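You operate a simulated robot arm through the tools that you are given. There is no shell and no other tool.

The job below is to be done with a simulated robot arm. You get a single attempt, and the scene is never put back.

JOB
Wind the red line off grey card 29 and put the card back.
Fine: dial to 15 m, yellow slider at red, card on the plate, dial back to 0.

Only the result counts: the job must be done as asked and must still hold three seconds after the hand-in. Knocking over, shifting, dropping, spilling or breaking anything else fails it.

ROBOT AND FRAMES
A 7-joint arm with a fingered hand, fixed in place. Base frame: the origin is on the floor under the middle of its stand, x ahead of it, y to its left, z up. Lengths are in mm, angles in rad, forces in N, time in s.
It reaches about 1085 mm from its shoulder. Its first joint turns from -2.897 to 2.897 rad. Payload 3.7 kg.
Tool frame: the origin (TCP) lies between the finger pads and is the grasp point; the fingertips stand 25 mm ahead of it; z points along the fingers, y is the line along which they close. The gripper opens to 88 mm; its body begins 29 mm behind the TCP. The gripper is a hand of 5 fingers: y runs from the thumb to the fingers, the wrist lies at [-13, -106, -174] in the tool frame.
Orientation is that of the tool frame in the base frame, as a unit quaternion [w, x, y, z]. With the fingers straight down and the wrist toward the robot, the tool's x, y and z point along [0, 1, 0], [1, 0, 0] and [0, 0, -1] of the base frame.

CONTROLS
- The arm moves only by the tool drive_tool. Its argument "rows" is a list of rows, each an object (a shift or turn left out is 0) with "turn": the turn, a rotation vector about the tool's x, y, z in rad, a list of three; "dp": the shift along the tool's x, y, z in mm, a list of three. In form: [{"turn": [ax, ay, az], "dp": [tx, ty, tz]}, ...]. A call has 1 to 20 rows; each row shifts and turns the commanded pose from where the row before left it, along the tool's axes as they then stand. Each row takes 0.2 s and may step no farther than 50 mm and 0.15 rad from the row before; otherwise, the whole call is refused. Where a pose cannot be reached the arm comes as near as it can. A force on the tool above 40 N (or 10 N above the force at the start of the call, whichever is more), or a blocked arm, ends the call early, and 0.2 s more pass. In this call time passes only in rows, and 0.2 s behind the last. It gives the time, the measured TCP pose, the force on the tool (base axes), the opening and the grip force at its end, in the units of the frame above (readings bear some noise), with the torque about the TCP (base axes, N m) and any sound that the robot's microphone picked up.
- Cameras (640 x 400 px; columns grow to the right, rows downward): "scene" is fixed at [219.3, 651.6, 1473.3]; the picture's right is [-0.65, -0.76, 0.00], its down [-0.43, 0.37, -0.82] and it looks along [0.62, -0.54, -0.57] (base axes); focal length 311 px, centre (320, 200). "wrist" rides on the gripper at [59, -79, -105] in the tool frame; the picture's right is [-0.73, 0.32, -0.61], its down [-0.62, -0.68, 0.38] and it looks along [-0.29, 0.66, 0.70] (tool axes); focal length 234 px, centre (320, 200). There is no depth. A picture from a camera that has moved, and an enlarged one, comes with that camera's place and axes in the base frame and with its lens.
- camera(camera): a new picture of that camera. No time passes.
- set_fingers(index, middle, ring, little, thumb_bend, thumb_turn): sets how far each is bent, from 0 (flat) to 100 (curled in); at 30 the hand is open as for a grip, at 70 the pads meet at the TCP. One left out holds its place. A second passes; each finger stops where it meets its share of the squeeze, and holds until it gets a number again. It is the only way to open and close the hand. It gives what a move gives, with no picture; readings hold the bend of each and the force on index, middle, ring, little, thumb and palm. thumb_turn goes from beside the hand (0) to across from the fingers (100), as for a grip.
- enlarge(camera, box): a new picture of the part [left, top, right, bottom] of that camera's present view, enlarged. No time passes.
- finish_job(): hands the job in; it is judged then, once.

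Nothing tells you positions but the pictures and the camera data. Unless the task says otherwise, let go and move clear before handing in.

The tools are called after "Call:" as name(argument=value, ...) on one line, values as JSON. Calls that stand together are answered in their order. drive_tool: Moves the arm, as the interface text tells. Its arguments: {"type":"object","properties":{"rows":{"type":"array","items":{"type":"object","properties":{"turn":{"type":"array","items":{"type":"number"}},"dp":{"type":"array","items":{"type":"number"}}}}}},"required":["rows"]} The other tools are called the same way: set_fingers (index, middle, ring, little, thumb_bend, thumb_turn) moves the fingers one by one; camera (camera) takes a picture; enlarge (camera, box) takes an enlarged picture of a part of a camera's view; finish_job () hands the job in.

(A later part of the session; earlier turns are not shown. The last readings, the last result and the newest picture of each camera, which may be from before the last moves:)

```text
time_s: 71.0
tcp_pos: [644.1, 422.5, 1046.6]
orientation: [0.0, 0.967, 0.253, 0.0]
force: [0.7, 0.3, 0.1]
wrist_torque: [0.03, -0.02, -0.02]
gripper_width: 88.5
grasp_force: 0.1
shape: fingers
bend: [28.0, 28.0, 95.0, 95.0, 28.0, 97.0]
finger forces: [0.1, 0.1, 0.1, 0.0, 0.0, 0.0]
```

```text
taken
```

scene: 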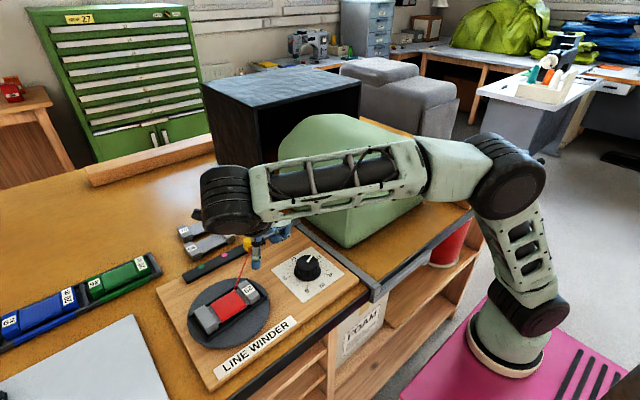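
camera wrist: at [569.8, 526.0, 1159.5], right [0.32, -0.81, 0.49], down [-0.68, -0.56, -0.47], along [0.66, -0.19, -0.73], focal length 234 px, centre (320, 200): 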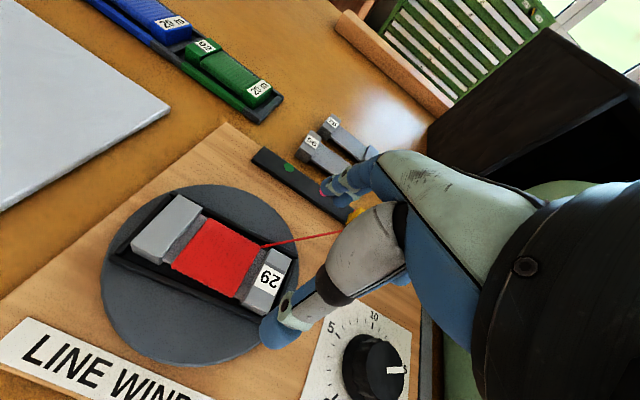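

Call:
set_fingers(ring=28, little=28)

Call:
drive_tool(rows=[{"dp": [-18.4, 21.9, 10]}, {"dp": [-18.4, 21.9, 15]}, {"dp": [-18.4, 21.9, 20]}])

Call:
enlarge(camera="wrist", box=[150, 140, 420, 360])

```text
time_s: 72.0
tcp_pos: [643.2, 423.1, 1045.3]
orientation: [0.0, 0.967, 0.256, 0.0]
force: [0.1, -0.5, 0.3]
wrist_torque: [0.01, 0.01, -0.02]
gripper_width: 88.5
grasp_force: 0.2
shape: fingers
bend: [28.0, 28.0, 28.0, 28.0, 28.0, 97.0]
finger forces: [0.0, 0.0, 0.1, 0.1, 0.1, 0.0]
```

```text
time_s: 72.8
tcp_pos: [628.0, 338.7, 1000.4]
orientation: [0.0, 0.967, 0.255, 0.0]
force: [0.0, -0.5, -0.4]
wrist_torque: [-0.05, -0.01, 0.02]
gripper_width: 88.2
grasp_force: 0.1
shape: fingers
bend: [28.0, 28.0, 28.0, 28.0, 28.0, 97.0]
finger forces: [0.1, 0.1, 0.0, 0.0, 0.0, 0.0]
```

```text
1.82 times, centred on (285, 250) of wrist
camera zoom: at [641.0, 436.6, 1105.7], right [-0.47, -0.64, 0.61], down [-0.88, 0.28, -0.38], along [0.07, -0.71, -0.7], focal length 426 px, centre (384, 109)
```

zoom: 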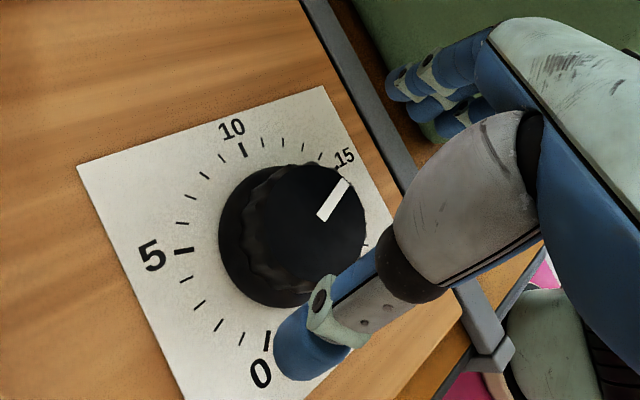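

The hand is centred on the knob. I'll descend, grip with index, middle and thumb, and start the anticlockwise stroke with a small test.

Call:
drive_tool(rows=[{"dp": [0, 0, 20]}, {"dp": [0, 0, 20]}, {"dp": [0, 0, 13]}])

Call:
set_fingers(index=70, middle=70, thumb_bend=70)

Call:
drive_tool(rows=[{"turn": [0, 0, -0.12]}, {"turn": [0, 0, -0.12]}])

Call:
enlarge(camera="scene", box=[180, 190, 370, 345])

```text
time_s: 73.6
tcp_pos: [628.6, 337.7, 946.5]
orientation: [-0.001, 0.967, 0.255, 0.0]
force: [-0.7, -0.3, 0.3]
wrist_torque: [-0.01, 0.02, -0.02]
gripper_width: 88.5
grasp_force: 0.0
shape: fingers
bend: [28.0, 28.0, 28.0, 28.0, 28.0, 97.0]
finger forces: [0.0, 0.1, 0.1, 0.1, 0.0, 0.0]
```

```text
time_s: 74.6
tcp_pos: [629.0, 339.0, 948.4]
orientation: [0.0, 0.967, 0.255, 0.001]
force: [0.8, -4.8, 6.7]
wrist_torque: [-0.23, -0.13, 0.03]
gripper_width: 50.2
grasp_force: 13.2
shape: fingers
bend: [48.0, 50.0, 28.0, 28.0, 47.0, 97.0]
finger forces: [8.3, 7.6, 0.1, 0.1, 11.7, 0.1]
```

```text
time_s: 75.2
tcp_pos: [627.4, 337.9, 948.2]
orientation: [0.0, 0.929, 0.37, 0.0]
force: [0.9, -4.2, 6.0]
wrist_torque: [-0.22, -0.11, -0.01]
gripper_width: 49.7
grasp_force: 14.0
shape: fingers
bend: [48.0, 50.0, 28.0, 28.0, 48.0, 96.0]
finger forces: [7.5, 7.9, 0.0, 0.0, 12.1, 0.1]
```

```text
2.58 times, centred on (275, 268) of scene
camera zoom: at [219.3, 651.6, 1473.3], right [-0.65, -0.76, 0.0], down [-0.43, 0.37, -0.82], along [0.62, -0.54, -0.57], focal length 803 px, centre (436, 26)
```

zoom: 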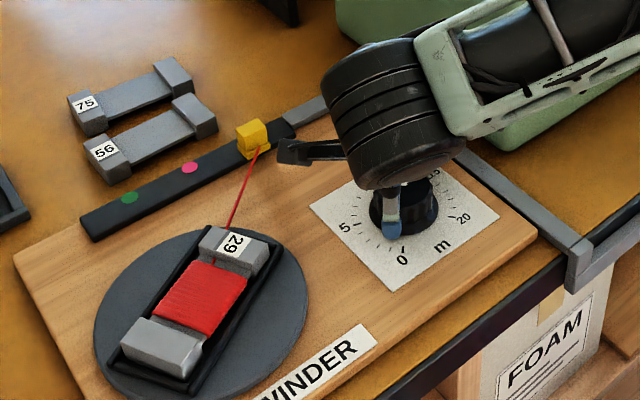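

The plate and the card turn with the dial and the thread runs off to the guide. I'll continue the anticlockwise stroke.

Call:
drive_tool(rows=[{"turn": [0, 0, -0.128]}, {"turn": [0, 0, -0.128]}, {"turn": [0, 0, -0.128]}, {"turn": [0, 0, -0.128]}, {"turn": [0, 0, -0.128]}, {"turn": [0, 0, -0.128]}])

Call:
enlarge(camera="scene", box=[180, 190, 370, 345])

Call:
drive_tool(rows=[{"turn": [0, 0, -0.128]}, {"turn": [0, 0, -0.128]}, {"turn": [0, 0, -0.128]}, {"turn": [0, 0, -0.128]}, {"turn": [0, 0, -0.128]}, {"turn": [0, 0, -0.128]}, {"turn": [0, 0, -0.128]}])

Call:
enlarge(camera="scene", box=[180, 190, 370, 345])

```text
time_s: 76.6
tcp_pos: [628.2, 338.4, 948.3]
orientation: [-0.001, 0.722, 0.692, 0.001]
force: [5.9, 2.0, 9.3]
wrist_torque: [0.01, -0.15, -0.05]
gripper_width: 50.0
grasp_force: 14.8
shape: fingers
bend: [48.0, 51.0, 28.0, 28.0, 49.0, 94.0]
finger forces: [9.3, 7.0, 0.0, 0.1, 13.5, 0.0]
```

```text
2.58 times, centred on (275, 268) of scene
camera zoom: at [219.3, 651.6, 1473.3], right [-0.65, -0.76, 0.0], down [-0.43, 0.37, -0.82], along [0.62, -0.54, -0.57], focal length 803 px, centre (436, 26)
```

zoom: 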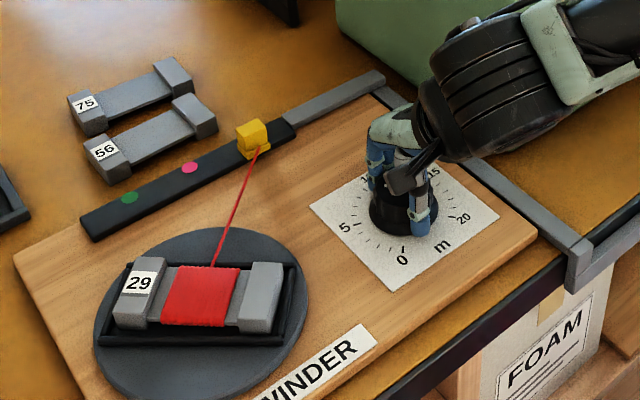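

```text
time_s: 78.2
tcp_pos: [627.9, 339.8, 948.7]
orientation: [-0.001, 0.353, 0.936, 0.001]
force: [2.5, 8.9, 12.8]
wrist_torque: [0.3, -0.08, -0.1]
gripper_width: 49.5
grasp_force: 15.7
shape: fingers
bend: [47.0, 51.0, 28.0, 28.0, 50.0, 93.0]
finger forces: [10.8, 7.7, 0.1, 0.0, 12.4, 0.0]
```

```text
2.58 times, centred on (275, 268) of scene
camera zoom: at [219.3, 651.6, 1473.3], right [-0.65, -0.76, 0.0], down [-0.43, 0.37, -0.82], along [0.62, -0.54, -0.57], focal length 803 px, centre (436, 26)
```

zoom: 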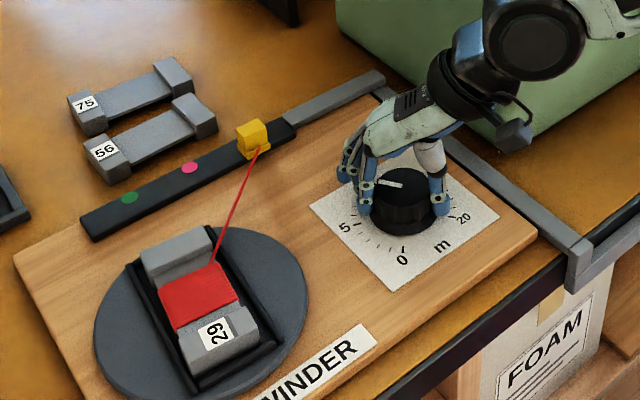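

The line is visibly winding off; the dial is near 7 m. I'll release, lift, swing the hand back to +61° and regrip.

Call:
set_fingers(index=28, middle=28, thumb_bend=28, thumb_turn=98)

Call:
drive_tool(rows=[{"dp": [0, 0, -20]}, {"dp": [0, 0, -25]}, {"turn": [0, 0, 0.137]}, {"turn": [0, 0, 0.137]}, {"turn": [0, 0, 0.137]}, {"turn": [0, 0, 0.137]}, {"turn": [0, 0, 0.137]}, {"turn": [0, 0, 0.137]}, {"turn": [0, 0, 0.137]}, {"turn": [0, 0, 0.137]}, {"turn": [0, 0, 0.137]}, {"turn": [0, 0, 0.137]}, {"turn": [0, 0, 0.137]}, {"turn": [0, 0, 0.137]}, {"turn": [0, 0, 0.137]}, {"turn": [0, 0, 0.137]}])

Call:
enlarge(camera="wrist", box=[150, 140, 420, 360])

Call:
enlarge(camera="scene", box=[180, 190, 370, 345])

```text
time_s: 79.2
tcp_pos: [628.8, 338.8, 948.1]
orientation: [0.0, 0.353, 0.936, 0.0]
force: [-0.4, 0.4, -0.2]
wrist_torque: [-0.04, -0.01, 0.03]
gripper_width: 88.6
grasp_force: 0.0
shape: fingers
bend: [28.0, 28.0, 28.0, 28.0, 28.0, 96.0]
finger forces: [0.0, 0.1, 0.0, 0.0, 0.0, 0.0]
```

```text
time_s: 82.6
tcp_pos: [626.9, 339.3, 992.8]
orientation: [0.0, 0.969, 0.247, -0.001]
force: [-0.8, -0.1, 0.4]
wrist_torque: [0.01, -0.01, 0.0]
gripper_width: 88.5
grasp_force: 0.1
shape: fingers
bend: [28.0, 28.0, 28.0, 28.0, 28.0, 96.0]
finger forces: [0.0, 0.1, 0.0, 0.0, 0.0, 0.0]
```

```text
1.82 times, centred on (285, 250) of wrist
camera zoom: at [642.0, 436.3, 1098.7], right [-0.48, -0.63, 0.61], down [-0.87, 0.3, -0.38], along [0.06, -0.72, -0.7], focal length 426 px, centre (384, 109)
```

zoom: 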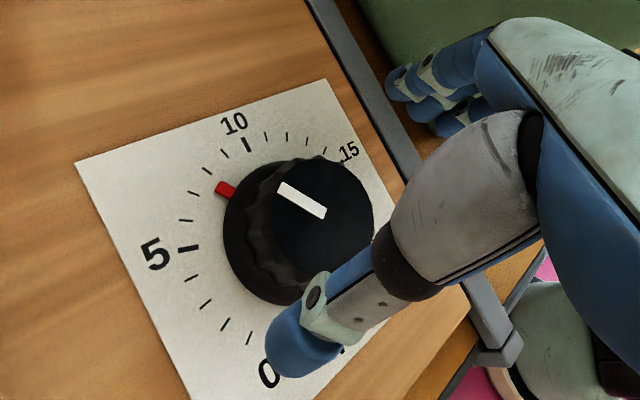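

```text
2.58 times, centred on (275, 268) of scene
camera zoom: at [219.3, 651.6, 1473.3], right [-0.65, -0.76, 0.0], down [-0.43, 0.37, -0.82], along [0.62, -0.54, -0.57], focal length 803 px, centre (436, 26)
```

zoom: 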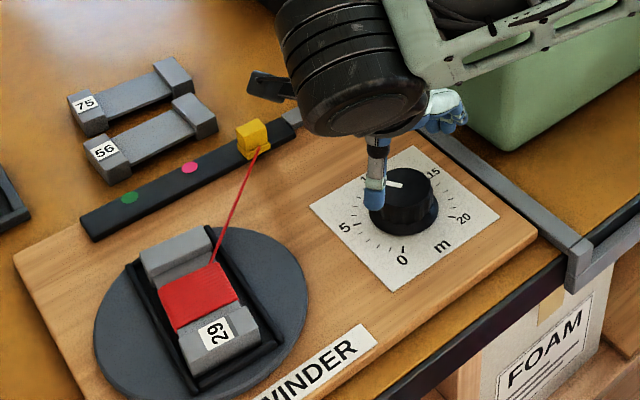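

The dial reads about 7.7 m. I'll grip again and turn the remaining 108° anticlockwise.

Call:
drive_tool(rows=[{"dp": [0, 0, 20]}, {"dp": [0, 0, 15]}, {"dp": [0, 0, 10]}])

Call:
set_fingers(index=70, middle=70, thumb_bend=70)

Call:
drive_tool(rows=[{"turn": [0, 0, -0.13]}, {"turn": [0, 0, -0.13]}, {"turn": [0, 0, -0.13]}, {"turn": [0, 0, -0.13]}, {"turn": [0, 0, -0.13]}, {"turn": [0, 0, -0.13]}, {"turn": [0, 0, -0.13]}, {"turn": [0, 0, -0.13]}, {"turn": [0, 0, -0.13]}, {"turn": [0, 0, -0.13]}, {"turn": [0, 0, -0.13]}, {"turn": [0, 0, -0.13]}, {"turn": [0, 0, -0.13]}])

Call:
enlarge(camera="scene", box=[180, 190, 370, 345])

Call:
enlarge(camera="wrist", box=[200, 140, 420, 360])

```text
time_s: 83.4
tcp_pos: [628.4, 339.1, 947.4]
orientation: [0.0, 0.969, 0.247, -0.001]
force: [-0.4, 0.6, -0.5]
wrist_torque: [-0.04, -0.01, 0.01]
gripper_width: 88.1
grasp_force: 0.1
shape: fingers
bend: [28.0, 28.0, 28.0, 28.0, 28.0, 96.0]
finger forces: [0.0, 0.1, 0.1, 0.0, 0.1, 0.1]
```

```text
time_s: 84.4
tcp_pos: [628.1, 338.6, 947.4]
orientation: [0.0, 0.969, 0.247, 0.0]
force: [4.1, -3.2, 9.7]
wrist_torque: [-0.32, -0.25, -0.01]
gripper_width: 49.4
grasp_force: 14.0
shape: fingers
bend: [49.0, 50.0, 28.0, 28.0, 47.0, 98.0]
finger forces: [10.3, 8.2, 0.0, 0.0, 10.5, 0.0]
```

```text
time_s: 87.2
tcp_pos: [627.9, 340.1, 949.2]
orientation: [0.0, 0.456, 0.89, 0.001]
force: [1.3, 12.2, 15.9]
wrist_torque: [0.38, -0.17, -0.05]
gripper_width: 49.4
grasp_force: 16.7
shape: fingers
bend: [47.0, 51.0, 28.0, 28.0, 49.0, 95.0]
finger forces: [12.0, 8.0, 0.1, 0.0, 13.4, 0.0]
```

```text
2.58 times, centred on (275, 268) of scene
camera zoom: at [219.3, 651.6, 1473.3], right [-0.65, -0.76, 0.0], down [-0.43, 0.37, -0.82], along [0.62, -0.54, -0.57], focal length 803 px, centre (436, 26)
```

zoom: 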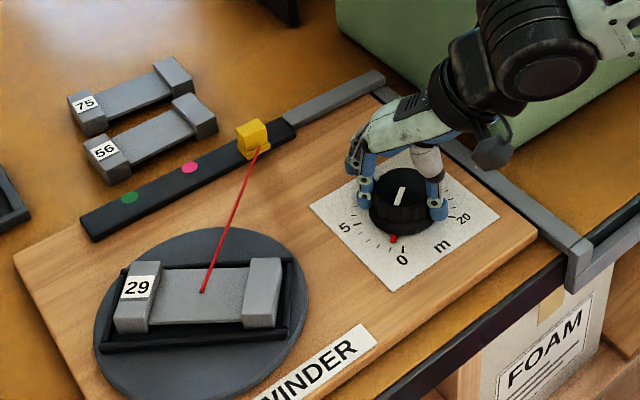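

```text
1.82 times, centred on (310, 250) of wrist
camera zoom: at [529.7, 341.6, 1053.9], right [0.69, -0.4, 0.61], down [-0.19, -0.9, -0.39], along [0.7, 0.15, -0.7], focal length 426 px, centre (338, 109)
```

zoom: 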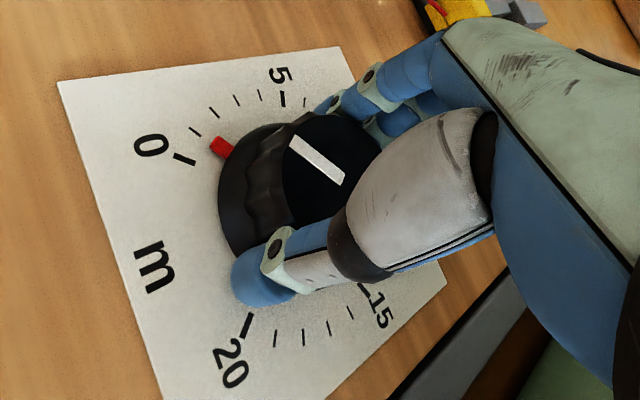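

The line is nearly all off and the dial reads about 0.9 m. I'll turn the remaining ~13°.

Call:
drive_tool(rows=[{"turn": [0, 0, -0.1]}, {"turn": [0, 0, -0.1]}])

Call:
enlarge(camera="scene", box=[180, 190, 370, 345])

Call:
enlarge(camera="wrist", box=[200, 140, 420, 360])

```text
time_s: 87.8
tcp_pos: [627.4, 339.4, 948.4]
orientation: [-0.001, 0.365, 0.931, 0.0]
force: [0.1, 13.5, 16.8]
wrist_torque: [0.46, -0.12, -0.08]
gripper_width: 49.1
grasp_force: 17.2
shape: fingers
bend: [47.0, 51.0, 28.0, 28.0, 50.0, 95.0]
finger forces: [12.9, 8.5, 0.0, 0.0, 12.7, 0.1]
```

```text
2.58 times, centred on (275, 268) of scene
camera zoom: at [219.3, 651.6, 1473.3], right [-0.65, -0.76, 0.0], down [-0.43, 0.37, -0.82], along [0.62, -0.54, -0.57], focal length 803 px, centre (436, 26)
```

zoom: 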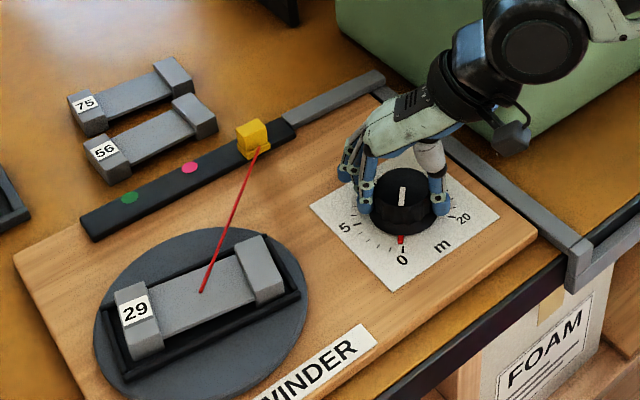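

```text
1.82 times, centred on (310, 250) of wrist
camera zoom: at [531.2, 321.8, 1054.0], right [0.75, -0.26, 0.61], down [-0.01, -0.92, -0.38], along [0.66, 0.28, -0.7], focal length 426 px, centre (338, 109)
```

zoom: 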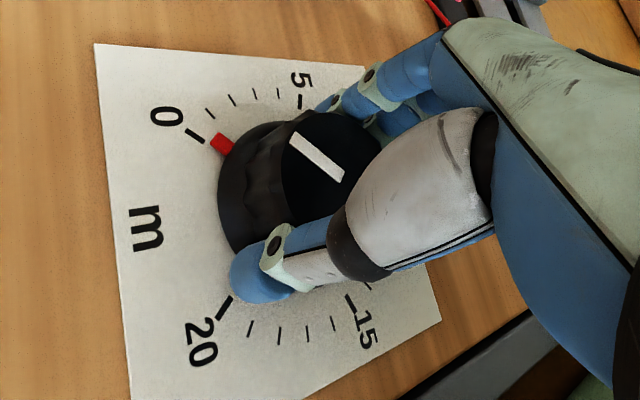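

The dial is now just short of 0. I'll nudge it the last few degrees.

Call:
drive_tool(rows=[{"turn": [0, 0, -0.06]}])

Call:
enlarge(camera="scene", box=[180, 190, 370, 345])

Call:
enlarge(camera="scene", box=[270, 230, 350, 300])

```text
time_s: 88.2
tcp_pos: [627.0, 339.1, 950.1]
orientation: [0.0, 0.337, 0.941, 0.0]
force: [-1.2, 13.8, 16.6]
wrist_torque: [0.47, -0.07, -0.09]
gripper_width: 49.2
grasp_force: 16.5
shape: fingers
bend: [47.0, 50.0, 28.0, 28.0, 50.0, 95.0]
finger forces: [12.9, 8.5, 0.0, 0.0, 12.6, 0.0]
```

```text
2.58 times, centred on (275, 268) of scene
camera zoom: at [219.3, 651.6, 1473.3], right [-0.65, -0.76, 0.0], down [-0.43, 0.37, -0.82], along [0.62, -0.54, -0.57], focal length 803 px, centre (436, 26)
```

zoom: 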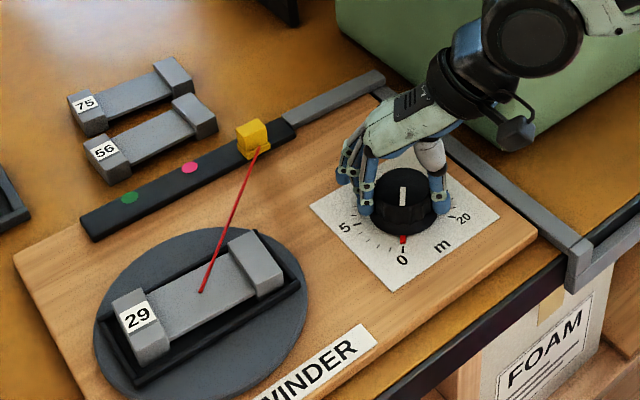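

```text
5.71 times, centred on (310, 265) of scene
camera zoom: at [219.3, 651.6, 1473.3], right [-0.65, -0.76, 0.0], down [-0.43, 0.37, -0.82], along [0.62, -0.54, -0.57], focal length 1779 px, centre (377, -171)
```

zoom: 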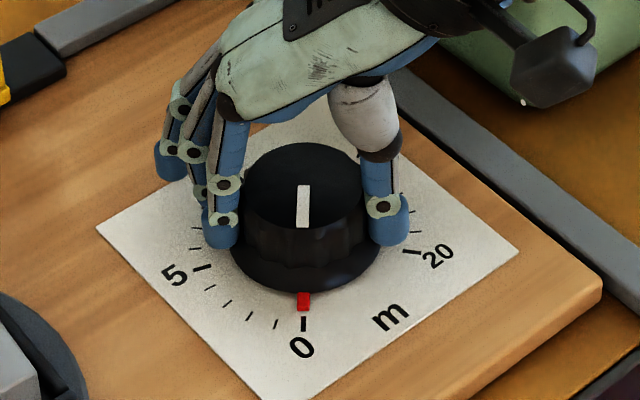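

The pointer looks to be on 0. I'll check the plate angle precisely and the remaining thread.

Call:
enlarge(camera="scene", box=[190, 230, 310, 345])

Call:
enlarge(camera="wrist", box=[200, 140, 420, 360])

```text
3.48 times, centred on (250, 288) of scene
camera zoom: at [219.3, 651.6, 1473.3], right [-0.65, -0.76, 0.0], down [-0.43, 0.37, -0.82], along [0.62, -0.54, -0.57], focal length 1083 px, centre (564, -104)
```

zoom: 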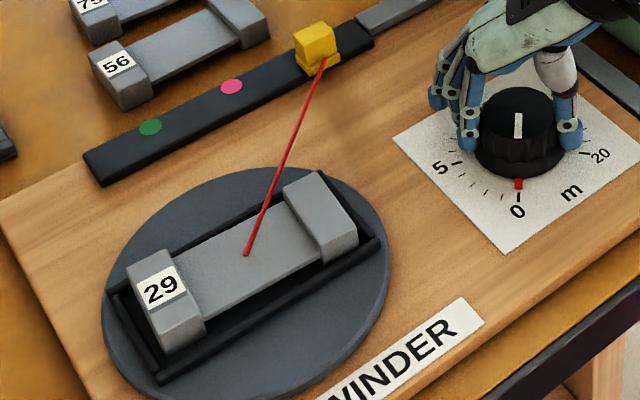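

```text
1.82 times, centred on (310, 250) of wrist
camera zoom: at [532.5, 315.9, 1054.0], right [0.77, -0.21, 0.61], down [0.05, -0.92, -0.38], along [0.64, 0.32, -0.7], focal length 426 px, centre (338, 109)
```

zoom: 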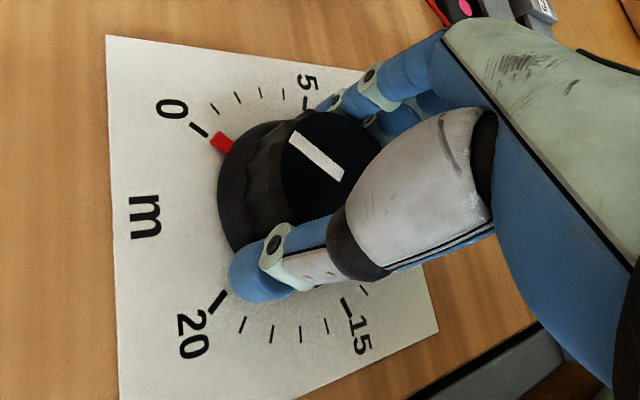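

The plate angle says the dial is within a few hundredths of 0, though a thread is still drawn to the card. I'll nudge a hair further and see whether there's a stop.

Call:
drive_tool(rows=[{"turn": [0, 0, -0.025]}, {"turn": [0, 0, 0]}])

Call:
enlarge(camera="scene", box=[190, 230, 310, 345])

```text
time_s: 88.8
tcp_pos: [627.3, 338.9, 948.6]
orientation: [0.0, 0.327, 0.945, 0.001]
force: [-2.1, 12.3, 16.3]
wrist_torque: [0.51, -0.11, -0.16]
gripper_width: 49.1
grasp_force: 17.6
shape: fingers
bend: [47.0, 51.0, 28.0, 28.0, 50.0, 95.0]
finger forces: [13.2, 8.4, 0.0, 0.0, 12.6, 0.0]
```

```text
3.48 times, centred on (250, 288) of scene
camera zoom: at [219.3, 651.6, 1473.3], right [-0.65, -0.76, 0.0], down [-0.43, 0.37, -0.82], along [0.62, -0.54, -0.57], focal length 1083 px, centre (564, -104)
```

zoom: 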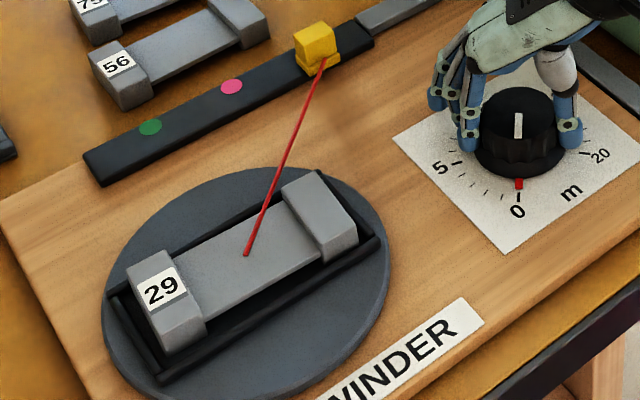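

The plate did not move and the torque rose, so the dial is at its 0 stop. I'll relax the twist, release and lift clear.

Call:
drive_tool(rows=[{"turn": [0, 0, 0.022]}])

Call:
set_fingers(index=28, middle=28, thumb_bend=28, thumb_turn=98)

Call:
drive_tool(rows=[{"dp": [0, 0, -20]}, {"dp": [0, 0, -30]}, {"dp": [0, 0, -40]}])

Call:
enlarge(camera="scene", box=[190, 190, 370, 345])

Call:
camera(camera="wrist")

```text
time_s: 89.2
tcp_pos: [627.6, 338.8, 948.1]
orientation: [-0.001, 0.337, 0.942, 0.001]
force: [-0.4, 13.4, 17.8]
wrist_torque: [0.46, -0.11, -0.02]
gripper_width: 49.0
grasp_force: 17.3
shape: fingers
bend: [46.0, 50.0, 28.0, 28.0, 50.0, 95.0]
finger forces: [13.4, 8.7, 0.0, 0.0, 12.7, 0.0]
```

```text
time_s: 90.2
tcp_pos: [627.9, 339.1, 947.8]
orientation: [-0.001, 0.336, 0.942, 0.0]
force: [0.0, 0.2, -0.3]
wrist_torque: [0.04, -0.04, -0.02]
gripper_width: 88.6
grasp_force: 0.0
shape: fingers
bend: [28.0, 28.0, 28.0, 28.0, 28.0, 96.0]
finger forces: [0.0, 0.0, 0.0, 0.1, 0.1, 0.0]
```

```text
time_s: 91.0
tcp_pos: [627.3, 338.8, 1038.1]
orientation: [0.001, 0.337, 0.941, 0.0]
force: [0.1, 0.0, 0.1]
wrist_torque: [0.01, -0.02, 0.0]
gripper_width: 88.2
grasp_force: 0.0
shape: fingers
bend: [28.0, 28.0, 28.0, 28.0, 28.0, 96.0]
finger forces: [0.1, 0.0, 0.0, 0.0, 0.1, 0.0]
```

```text
2.58 times, centred on (280, 268) of scene
camera zoom: at [219.3, 651.6, 1473.3], right [-0.65, -0.76, 0.0], down [-0.43, 0.37, -0.82], along [0.62, -0.54, -0.57], focal length 803 px, centre (423, 26)
```

zoom: 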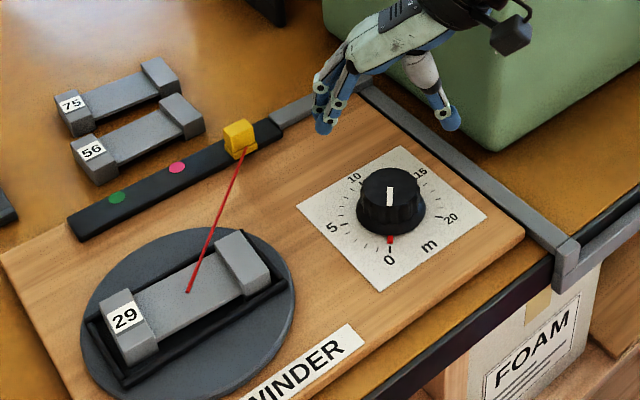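

```text
taken
camera wrist: at [532.6, 314.9, 1144.0], right [0.77, -0.21, 0.61], down [0.05, -0.92, -0.38], along [0.64, 0.32, -0.7], focal length 234 px, centre (320, 200)
```

wrist: 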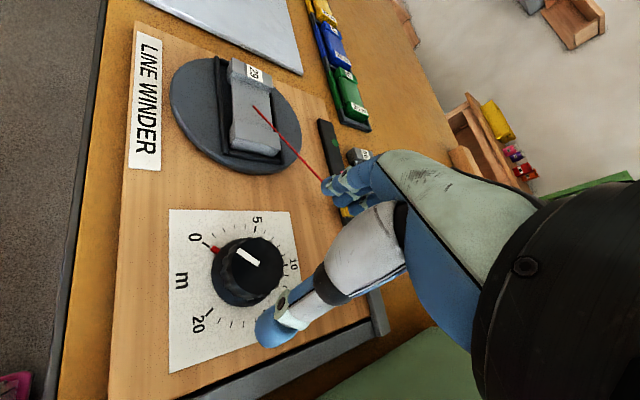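

The line is gone from the card apart from the drawn thread end. I'll check the pointer closely.

Call:
enlarge(camera="scene", box=[280, 240, 340, 290])

Call:
enlarge(camera="wrist", box=[165, 200, 305, 340])

Call:
enlarge(camera="scene", box=[190, 260, 280, 345])

```text
8.00 times, centred on (310, 265) of scene
camera zoom: at [219.3, 651.6, 1473.3], right [-0.65, -0.76, 0.0], down [-0.43, 0.37, -0.82], along [0.62, -0.54, -0.57], focal length 2490 px, centre (400, -320)
```

zoom: 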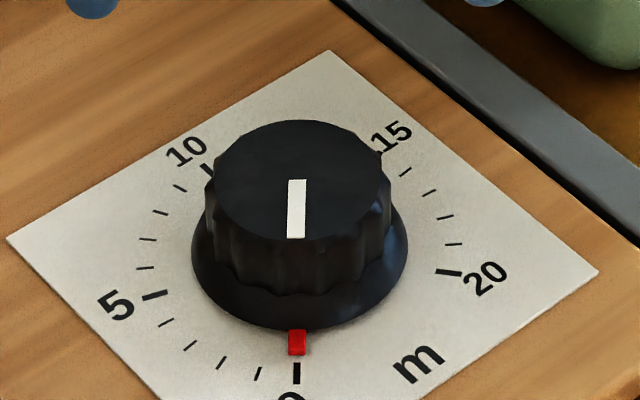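

```text
2.86 times, centred on (235, 270) of wrist
camera zoom: at [532.6, 314.9, 1144.0], right [0.77, -0.21, 0.61], down [0.05, -0.92, -0.38], along [0.64, 0.32, -0.7], focal length 669 px, centre (563, 0)
```

zoom: 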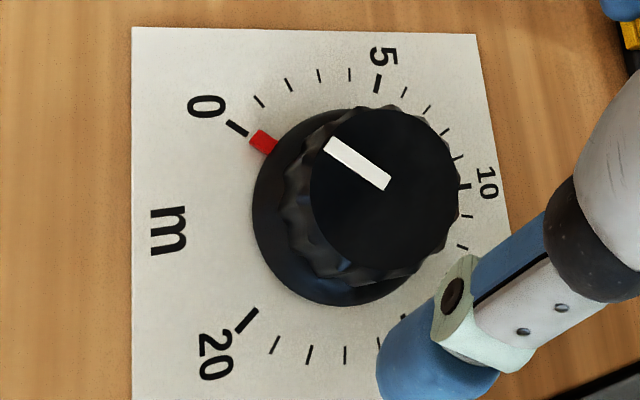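

```text
4.71 times, centred on (235, 302) of scene
camera zoom: at [219.3, 651.6, 1473.3], right [-0.65, -0.76, 0.0], down [-0.43, 0.37, -0.82], along [0.62, -0.54, -0.57], focal length 1465 px, centre (720, -282)
```

zoom: 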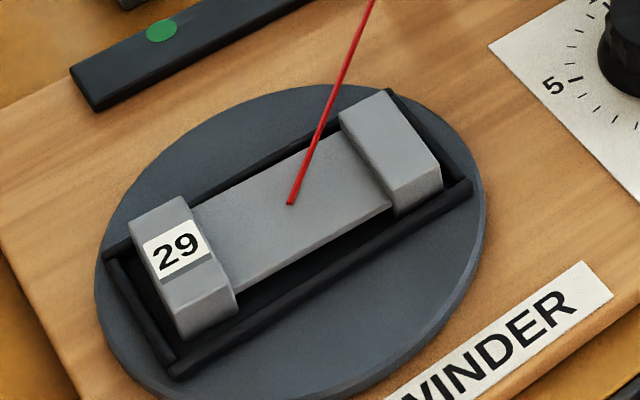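

The dial sits exactly on 0 and the card is bare. Now I'll go back over the card with the same pitched, zero-yaw posture to grip its −y end block.

Call:
set_fingers(ring=95, little=95)

Call:
drive_tool(rows=[{"turn": [0, 0, 0.147]}, {"turn": [0, 0, 0.147]}, {"turn": [0, 0, 0.147]}, {"turn": [0, 0, 0.147]}, {"turn": [0, 0, 0.147]}, {"turn": [0, 0, 0.148]}, {"turn": [0, 0.148, 0]}, {"dp": [35.3, 4.7, 5.3]}, {"dp": [35.3, 4.7, 5.3]}, {"dp": [35.3, 4.7, 5.3]}, {"dp": [35.3, 4.7, 5.3]}])

Call:
camera(camera="wrist")

Call:
enlarge(camera="scene", box=[180, 190, 330, 345])

```text
time_s: 92.0
tcp_pos: [628.4, 338.5, 1037.0]
orientation: [0.0, 0.337, 0.941, 0.001]
force: [0.3, 0.0, 0.0]
wrist_torque: [0.01, -0.03, 0.04]
gripper_width: 88.6
grasp_force: 0.1
shape: fingers
bend: [28.0, 28.0, 95.0, 95.0, 28.0, 96.0]
finger forces: [0.0, 0.0, 0.0, 0.0, 0.0, 0.0]
```

```text
time_s: 94.4
tcp_pos: [647.1, 481.6, 1037.9]
orientation: [-0.052, 0.705, 0.705, 0.052]
force: [0.9, 0.7, 0.5]
wrist_torque: [-0.03, -0.02, 0.01]
gripper_width: 88.4
grasp_force: 0.0
shape: fingers
bend: [28.0, 28.0, 95.0, 95.0, 28.0, 95.0]
finger forces: [0.1, 0.0, 0.0, 0.0, 0.0, 0.1]
```

```text
taken
camera wrist: at [568.9, 524.3, 1151.0], right [0.32, -0.81, 0.49], down [-0.68, -0.56, -0.47], along [0.66, -0.18, -0.73], focal length 234 px, centre (320, 200)
```

wrist: 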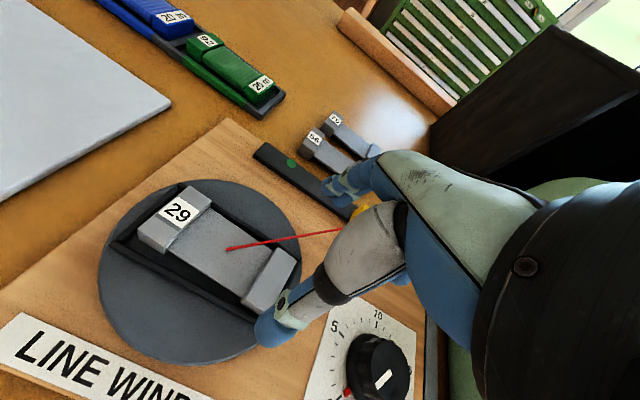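

```text
2.58 times, centred on (255, 268) of scene
camera zoom: at [219.3, 651.6, 1473.3], right [-0.65, -0.76, 0.0], down [-0.43, 0.37, -0.82], along [0.62, -0.54, -0.57], focal length 803 px, centre (488, 26)
```

zoom: 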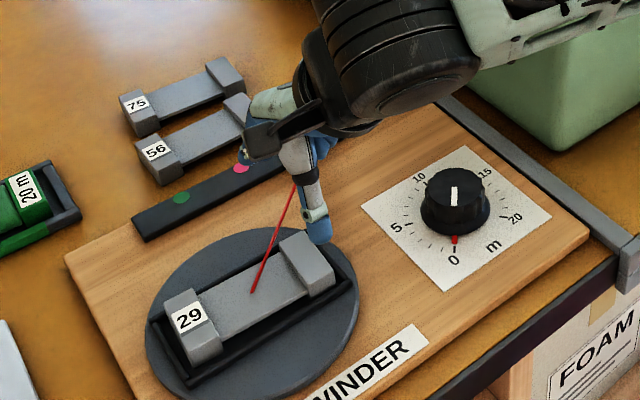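

Call:
enlarge(camera="wrist", box=[100, 160, 340, 360])

```text
2.00 times, centred on (220, 260) of wrist
camera zoom: at [568.9, 524.3, 1151.0], right [0.32, -0.81, 0.49], down [-0.68, -0.56, -0.47], along [0.66, -0.18, -0.73], focal length 468 px, centre (520, 80)
```

zoom: 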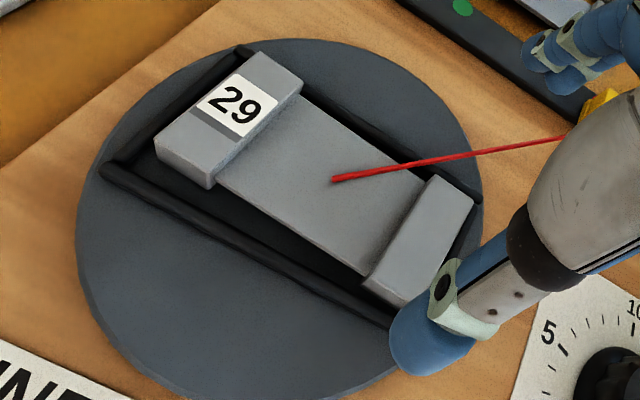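

The hand is centred over the −y block (about (647, 482)). I'll rotate 2° clockwise to match the card and descend.

Call:
drive_tool(rows=[{"turn": [-0.0052, 0, 0.0346]}, {"dp": [-3.7, 0, 24.7]}, {"dp": [-3.7, 0, 24.7]}])

Call:
enlarge(camera="wrist", box=[100, 130, 380, 360])

Call:
enlarge(camera="scene", box=[190, 230, 310, 345])

```text
time_s: 95.2
tcp_pos: [647.5, 481.6, 987.5]
orientation: [-0.052, 0.717, 0.694, 0.053]
force: [-0.2, -0.8, 0.0]
wrist_torque: [0.0, 0.03, 0.03]
gripper_width: 88.9
grasp_force: 0.0
shape: fingers
bend: [28.0, 28.0, 95.0, 95.0, 28.0, 95.0]
finger forces: [0.1, 0.0, 0.0, 0.0, 0.1, 0.1]
```

```text
1.74 times, centred on (240, 245) of wrist
camera zoom: at [570.2, 526.8, 1100.9], right [0.3, -0.82, 0.49], down [-0.7, -0.54, -0.47], along [0.65, -0.21, -0.73], focal length 407 px, centre (459, 122)
```

zoom: 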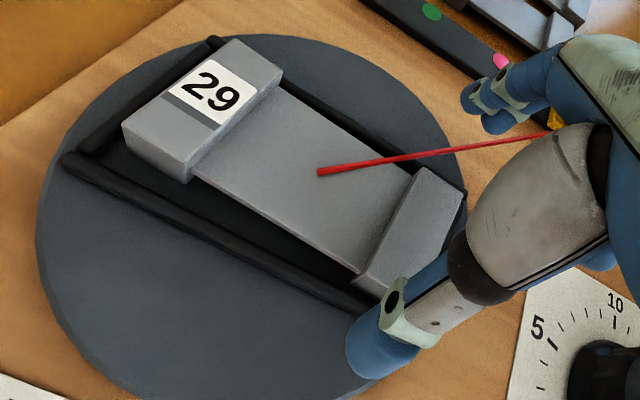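

```text
3.48 times, centred on (250, 288) of scene
camera zoom: at [219.3, 651.6, 1473.3], right [-0.65, -0.76, 0.0], down [-0.43, 0.37, -0.82], along [0.62, -0.54, -0.57], focal length 1083 px, centre (564, -104)
```

zoom: 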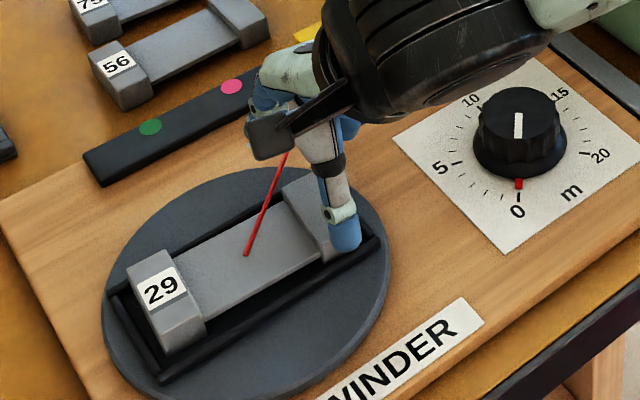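

Alignment looks good. I'll descend to just above the bar tops and close on the block.

Call:
drive_tool(rows=[{"dp": [-1.6, 0, 10.6]}, {"dp": [-1.6, 0, 10.2]}])

Call:
set_fingers(index=70, middle=70, thumb_bend=70)

Call:
enlarge(camera="wrist", box=[100, 130, 380, 360])

Call:
enlarge(camera="scene", box=[190, 230, 310, 345])

```text
time_s: 95.8
tcp_pos: [647.4, 482.2, 966.6]
orientation: [-0.052, 0.717, 0.693, 0.053]
force: [-0.3, -0.5, 0.4]
wrist_torque: [0.01, 0.01, 0.01]
gripper_width: 88.6
grasp_force: 0.1
shape: fingers
bend: [28.0, 28.0, 95.0, 95.0, 28.0, 95.0]
finger forces: [0.0, 0.1, 0.1, 0.1, 0.1, 0.0]
```

```text
time_s: 96.8
tcp_pos: [647.4, 480.0, 966.8]
orientation: [-0.052, 0.717, 0.693, 0.053]
force: [0.8, -0.8, 0.4]
wrist_torque: [-0.08, -0.04, -0.07]
gripper_width: 46.7
grasp_force: 14.6
shape: fingers
bend: [55.0, 58.0, 95.0, 95.0, 45.0, 98.0]
finger forces: [7.6, 7.3, 0.0, 0.1, 13.7, 0.0]
```

```text
1.74 times, centred on (240, 245) of wrist
camera zoom: at [570.3, 527.0, 1079.7], right [0.3, -0.82, 0.49], down [-0.7, -0.54, -0.47], along [0.65, -0.21, -0.73], focal length 407 px, centre (459, 122)
```

zoom: 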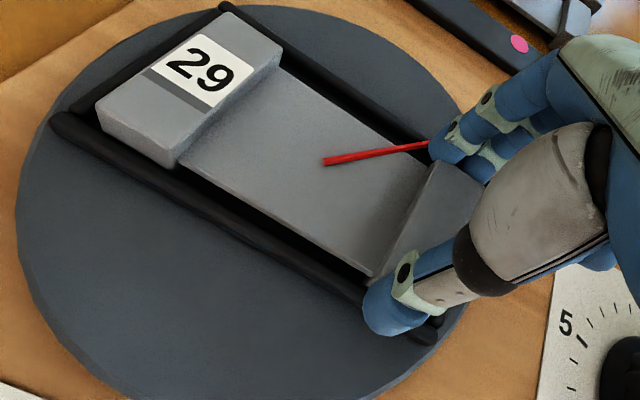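

```text
3.48 times, centred on (250, 288) of scene
camera zoom: at [219.3, 651.6, 1473.3], right [-0.65, -0.76, 0.0], down [-0.43, 0.37, -0.82], along [0.62, -0.54, -0.57], focal length 1083 px, centre (564, -104)
```

zoom: 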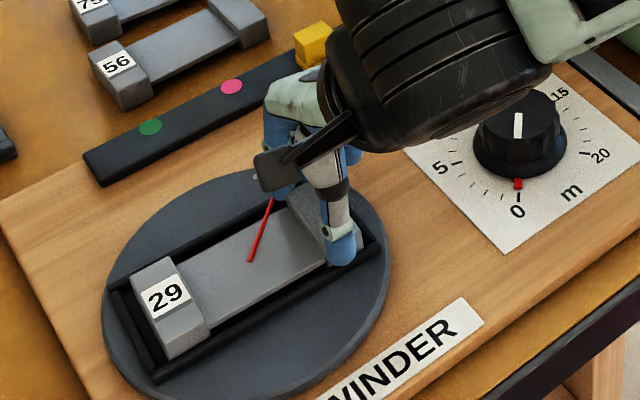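

A clean grip (7–14 N, no vertical load) and the dial stayed at 0. I'll lift the card out of the frame.

Call:
drive_tool(rows=[{"dp": [1.5, 0, -9.9]}, {"dp": [1.5, 0, -9.9]}, {"dp": [2.2, 0, -14.8]}])

Call:
enlarge(camera="wrist", box=[100, 130, 380, 360])

Call:
enlarge(camera="scene", box=[190, 190, 330, 345])

```text
time_s: 97.6
tcp_pos: [646.9, 482.2, 1001.8]
orientation: [-0.051, 0.717, 0.694, 0.052]
force: [0.5, 0.1, -0.5]
wrist_torque: [-0.02, 0.04, 0.02]
gripper_width: 46.4
grasp_force: 14.3
shape: fingers
bend: [56.0, 58.0, 95.0, 95.0, 44.0, 98.0]
finger forces: [7.0, 7.1, 0.1, 0.1, 14.1, 0.0]
```

```text
1.74 times, centred on (240, 245) of wrist
camera zoom: at [570.0, 527.7, 1114.5], right [0.3, -0.82, 0.49], down [-0.7, -0.54, -0.47], along [0.65, -0.21, -0.73], focal length 407 px, centre (459, 122)
```

zoom: 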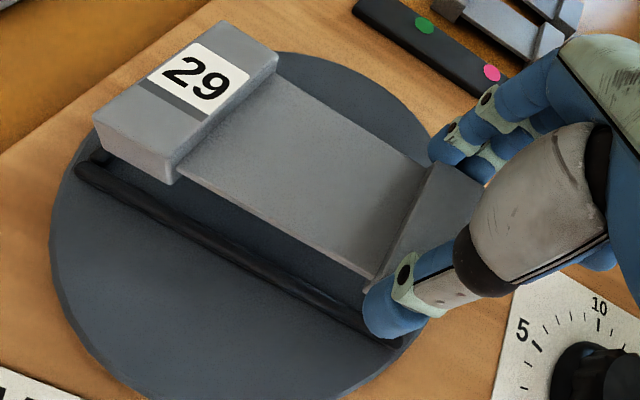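

```text
2.58 times, centred on (260, 268) of scene
camera zoom: at [219.3, 651.6, 1473.3], right [-0.65, -0.76, 0.0], down [-0.43, 0.37, -0.82], along [0.62, -0.54, -0.57], focal length 803 px, centre (475, 26)
```

zoom: 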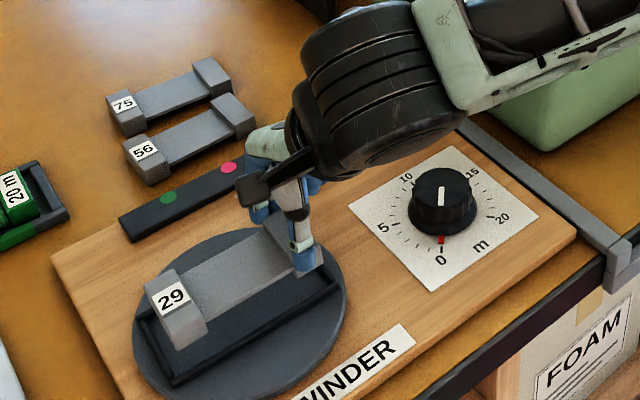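

The thread vanished as the card left the plate; the line is fully off. I'll measure how the card sits in the hand before carrying it back.

Call:
enlarge(camera="scene", box=[205, 255, 295, 335])

```text
5.00 times, centred on (250, 295) of scene
camera zoom: at [219.3, 651.6, 1473.3], right [-0.65, -0.76, 0.0], down [-0.43, 0.37, -0.82], along [0.62, -0.54, -0.57], focal length 1556 px, centre (670, -275)
```

zoom: 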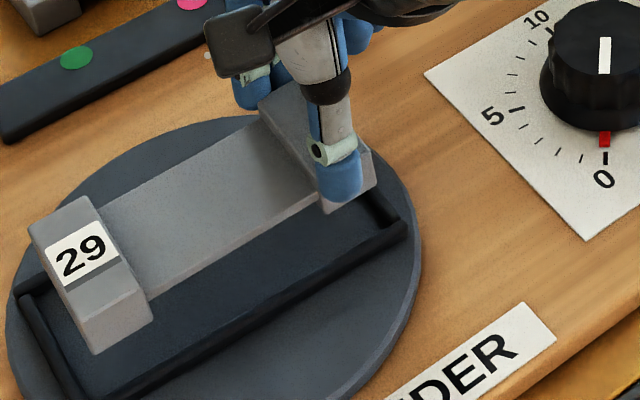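

The card is aligned with the hand to about 1°, extending 108 mm beyond the grip, and sits about 5 mm to the thumb side. I'll carry it back along the same path and turn it 90° clockwise.

Call:
drive_tool(rows=[{"dp": [-23.5, 35.8, -3.5]}, {"dp": [-23.5, 35.8, -3.5]}, {"dp": [-23.5, 35.8, -3.5]}, {"dp": [-23.5, 35.8, -3.5]}, {"dp": [-23.5, 35.8, -3.5]}])

Call:
drive_tool(rows=[{"turn": [-0.0206, 0, 0.1383]}, {"turn": [-0.0206, 0, 0.1383]}, {"turn": [-0.0206, 0, 0.1383]}, {"turn": [-0.0206, 0, 0.1383]}, {"turn": [-0.0206, 0, 0.1383]}, {"turn": [-0.0206, 0, 0.1383]}, {"turn": [-0.0206, 0, 0.1383]}, {"turn": [-0.0206, 0, 0.1383]}, {"turn": [-0.0206, 0, 0.1383]}, {"turn": [-0.0206, 0, 0.1383]}, {"turn": [-0.0206, 0, 0.1383]}])

Call:
camera(camera="scene")

Call:
camera(camera="wrist")

```text
time_s: 98.8
tcp_pos: [821.1, 356.8, 1003.1]
orientation: [-0.051, 0.717, 0.693, 0.054]
force: [0.6, 0.4, -1.2]
wrist_torque: [-0.04, -0.03, 0.0]
gripper_width: 46.6
grasp_force: 14.0
shape: fingers
bend: [56.0, 58.0, 95.0, 95.0, 44.0, 98.0]
finger forces: [7.1, 7.1, 0.1, 0.0, 14.0, 0.1]
```

```text
time_s: 101.2
tcp_pos: [822.1, 355.8, 1001.6]
orientation: [0.0, 0.997, -0.001, 0.074]
force: [0.3, -0.4, -1.0]
wrist_torque: [-0.02, 0.02, 0.01]
gripper_width: 46.4
grasp_force: 13.9
shape: fingers
bend: [56.0, 58.0, 95.0, 95.0, 44.0, 98.0]
finger forces: [7.0, 7.0, 0.0, 0.0, 13.8, 0.0]
```

```text
taken
```

scene: 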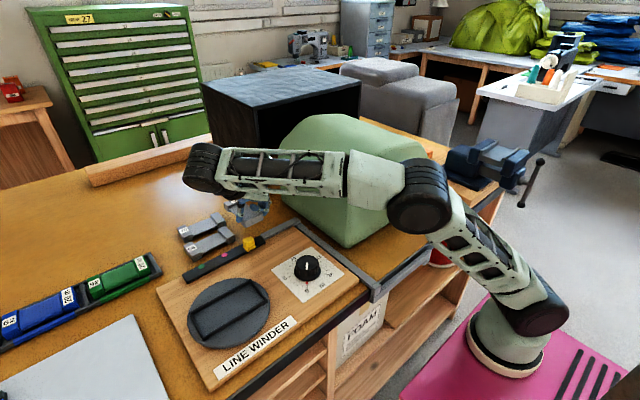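

```text
taken
camera wrist: at [864.9, 435.9, 1114.6], right [-0.81, -0.32, 0.49], down [-0.56, 0.68, -0.47], along [-0.19, -0.66, -0.73], focal length 234 px, centre (320, 200)
```

wrist: 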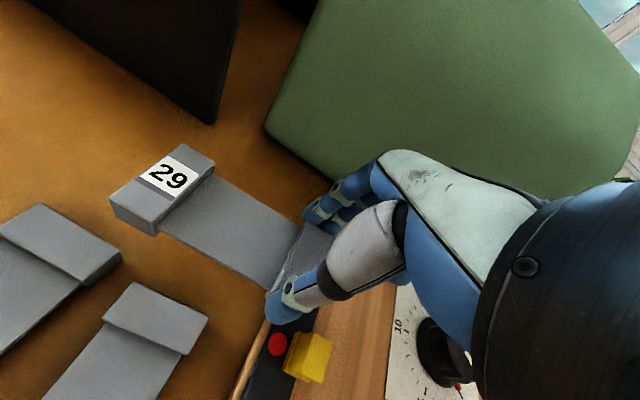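

The card is turned and level. I'll move it over its original spot and down partway to check the position.

Call:
drive_tool(rows=[{"dp": [29.7, 21.2, 4.4]}, {"dp": [29.7, 21.2, 4.4]}, {"dp": [-3, 0, 20]}, {"dp": [-3, 0, 20]}])

Call:
enlarge(camera="wrist", box=[80, 100, 380, 360])

Call:
enlarge(camera="scene", box=[170, 120, 300, 260])

```text
time_s: 102.2
tcp_pos: [881.3, 313.7, 960.5]
orientation: [0.0, 0.997, 0.0, 0.074]
force: [0.7, 0.7, -0.9]
wrist_torque: [0.0, 0.01, -0.02]
gripper_width: 46.5
grasp_force: 14.0
shape: fingers
bend: [56.0, 58.0, 95.0, 95.0, 44.0, 98.0]
finger forces: [7.0, 7.1, 0.0, 0.0, 13.9, 0.0]
```

```text
1.54 times, centred on (230, 230) of wrist
camera zoom: at [925.0, 392.7, 1074.3], right [-0.81, -0.32, 0.49], down [-0.56, 0.68, -0.47], along [-0.18, -0.66, -0.73], focal length 360 px, centre (458, 154)
```

zoom: 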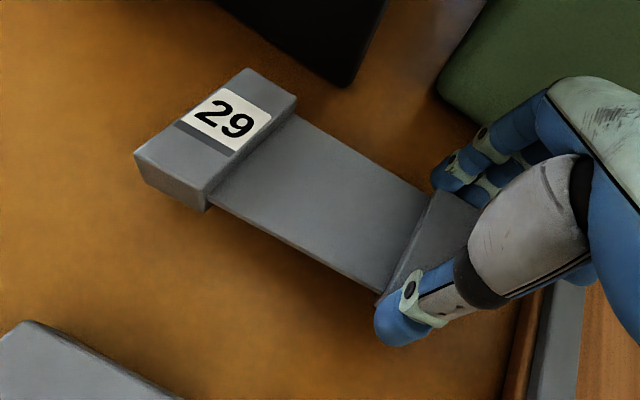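

```text
2.86 times, centred on (235, 190) of scene
camera zoom: at [219.3, 651.6, 1473.3], right [-0.65, -0.76, 0.0], down [-0.43, 0.37, -0.82], along [0.62, -0.54, -0.57], focal length 889 px, centre (563, 229)
```

zoom: 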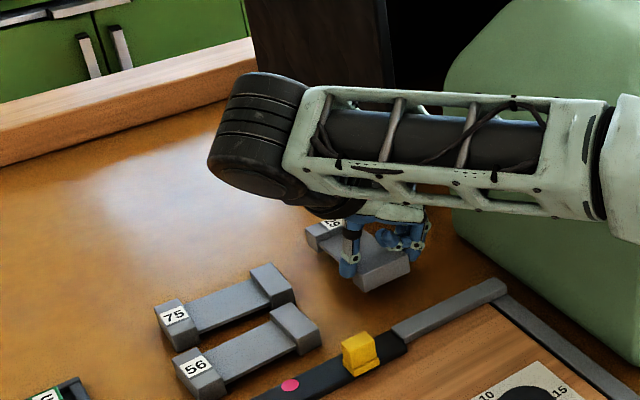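

Measured the same way as before, the far end lies about 8 mm too far toward +y (3° anticlockwise against 2° clockwise originally) and 2–3 mm short in x. I'll rotate clockwise and shift accordingly.

Call:
drive_tool(rows=[{"turn": [-0.0095, 0, 0.0633]}, {"dp": [2.5, 2.2, 0.4]}])

Call:
enlarge(camera="wrist", box=[80, 100, 380, 360])

Call:
enlarge(camera="scene", box=[200, 100, 440, 270])

```text
time_s: 102.8
tcp_pos: [883.9, 311.1, 962.6]
orientation: [0.002, 0.997, -0.032, 0.074]
force: [-1.2, 1.3, -1.6]
wrist_torque: [0.03, 0.05, -0.03]
gripper_width: 46.4
grasp_force: 14.2
shape: fingers
bend: [56.0, 58.0, 95.0, 95.0, 44.0, 98.0]
finger forces: [7.0, 7.1, 0.1, 0.0, 13.9, 0.0]
```

```text
1.54 times, centred on (230, 230) of wrist
camera zoom: at [932.5, 387.9, 1074.0], right [-0.83, -0.27, 0.49], down [-0.52, 0.72, -0.47], along [-0.23, -0.64, -0.73], focal length 360 px, centre (458, 154)
```

zoom: 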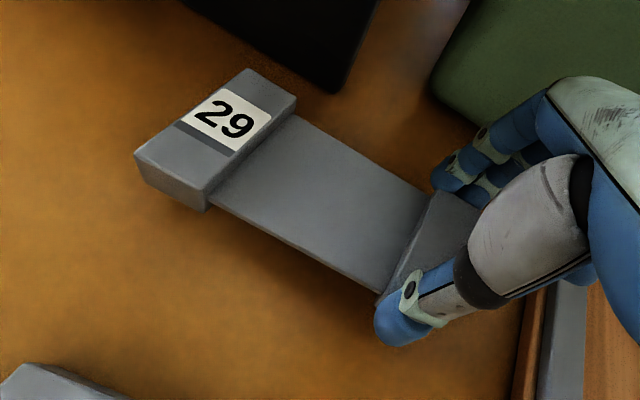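

```text
2.35 times, centred on (320, 185) of scene
camera zoom: at [219.3, 651.6, 1473.3], right [-0.65, -0.76, 0.0], down [-0.43, 0.37, -0.82], along [0.62, -0.54, -0.57], focal length 732 px, centre (320, 235)
```

zoom: 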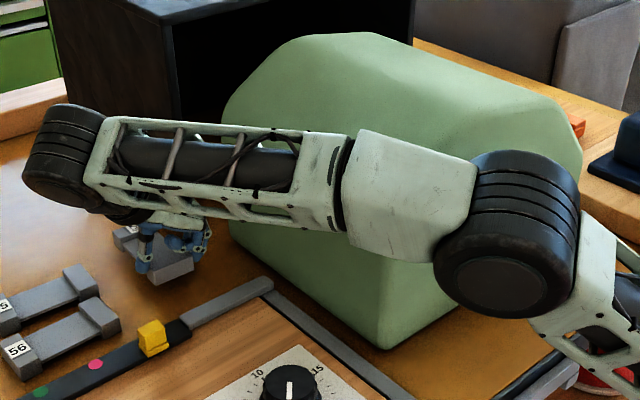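

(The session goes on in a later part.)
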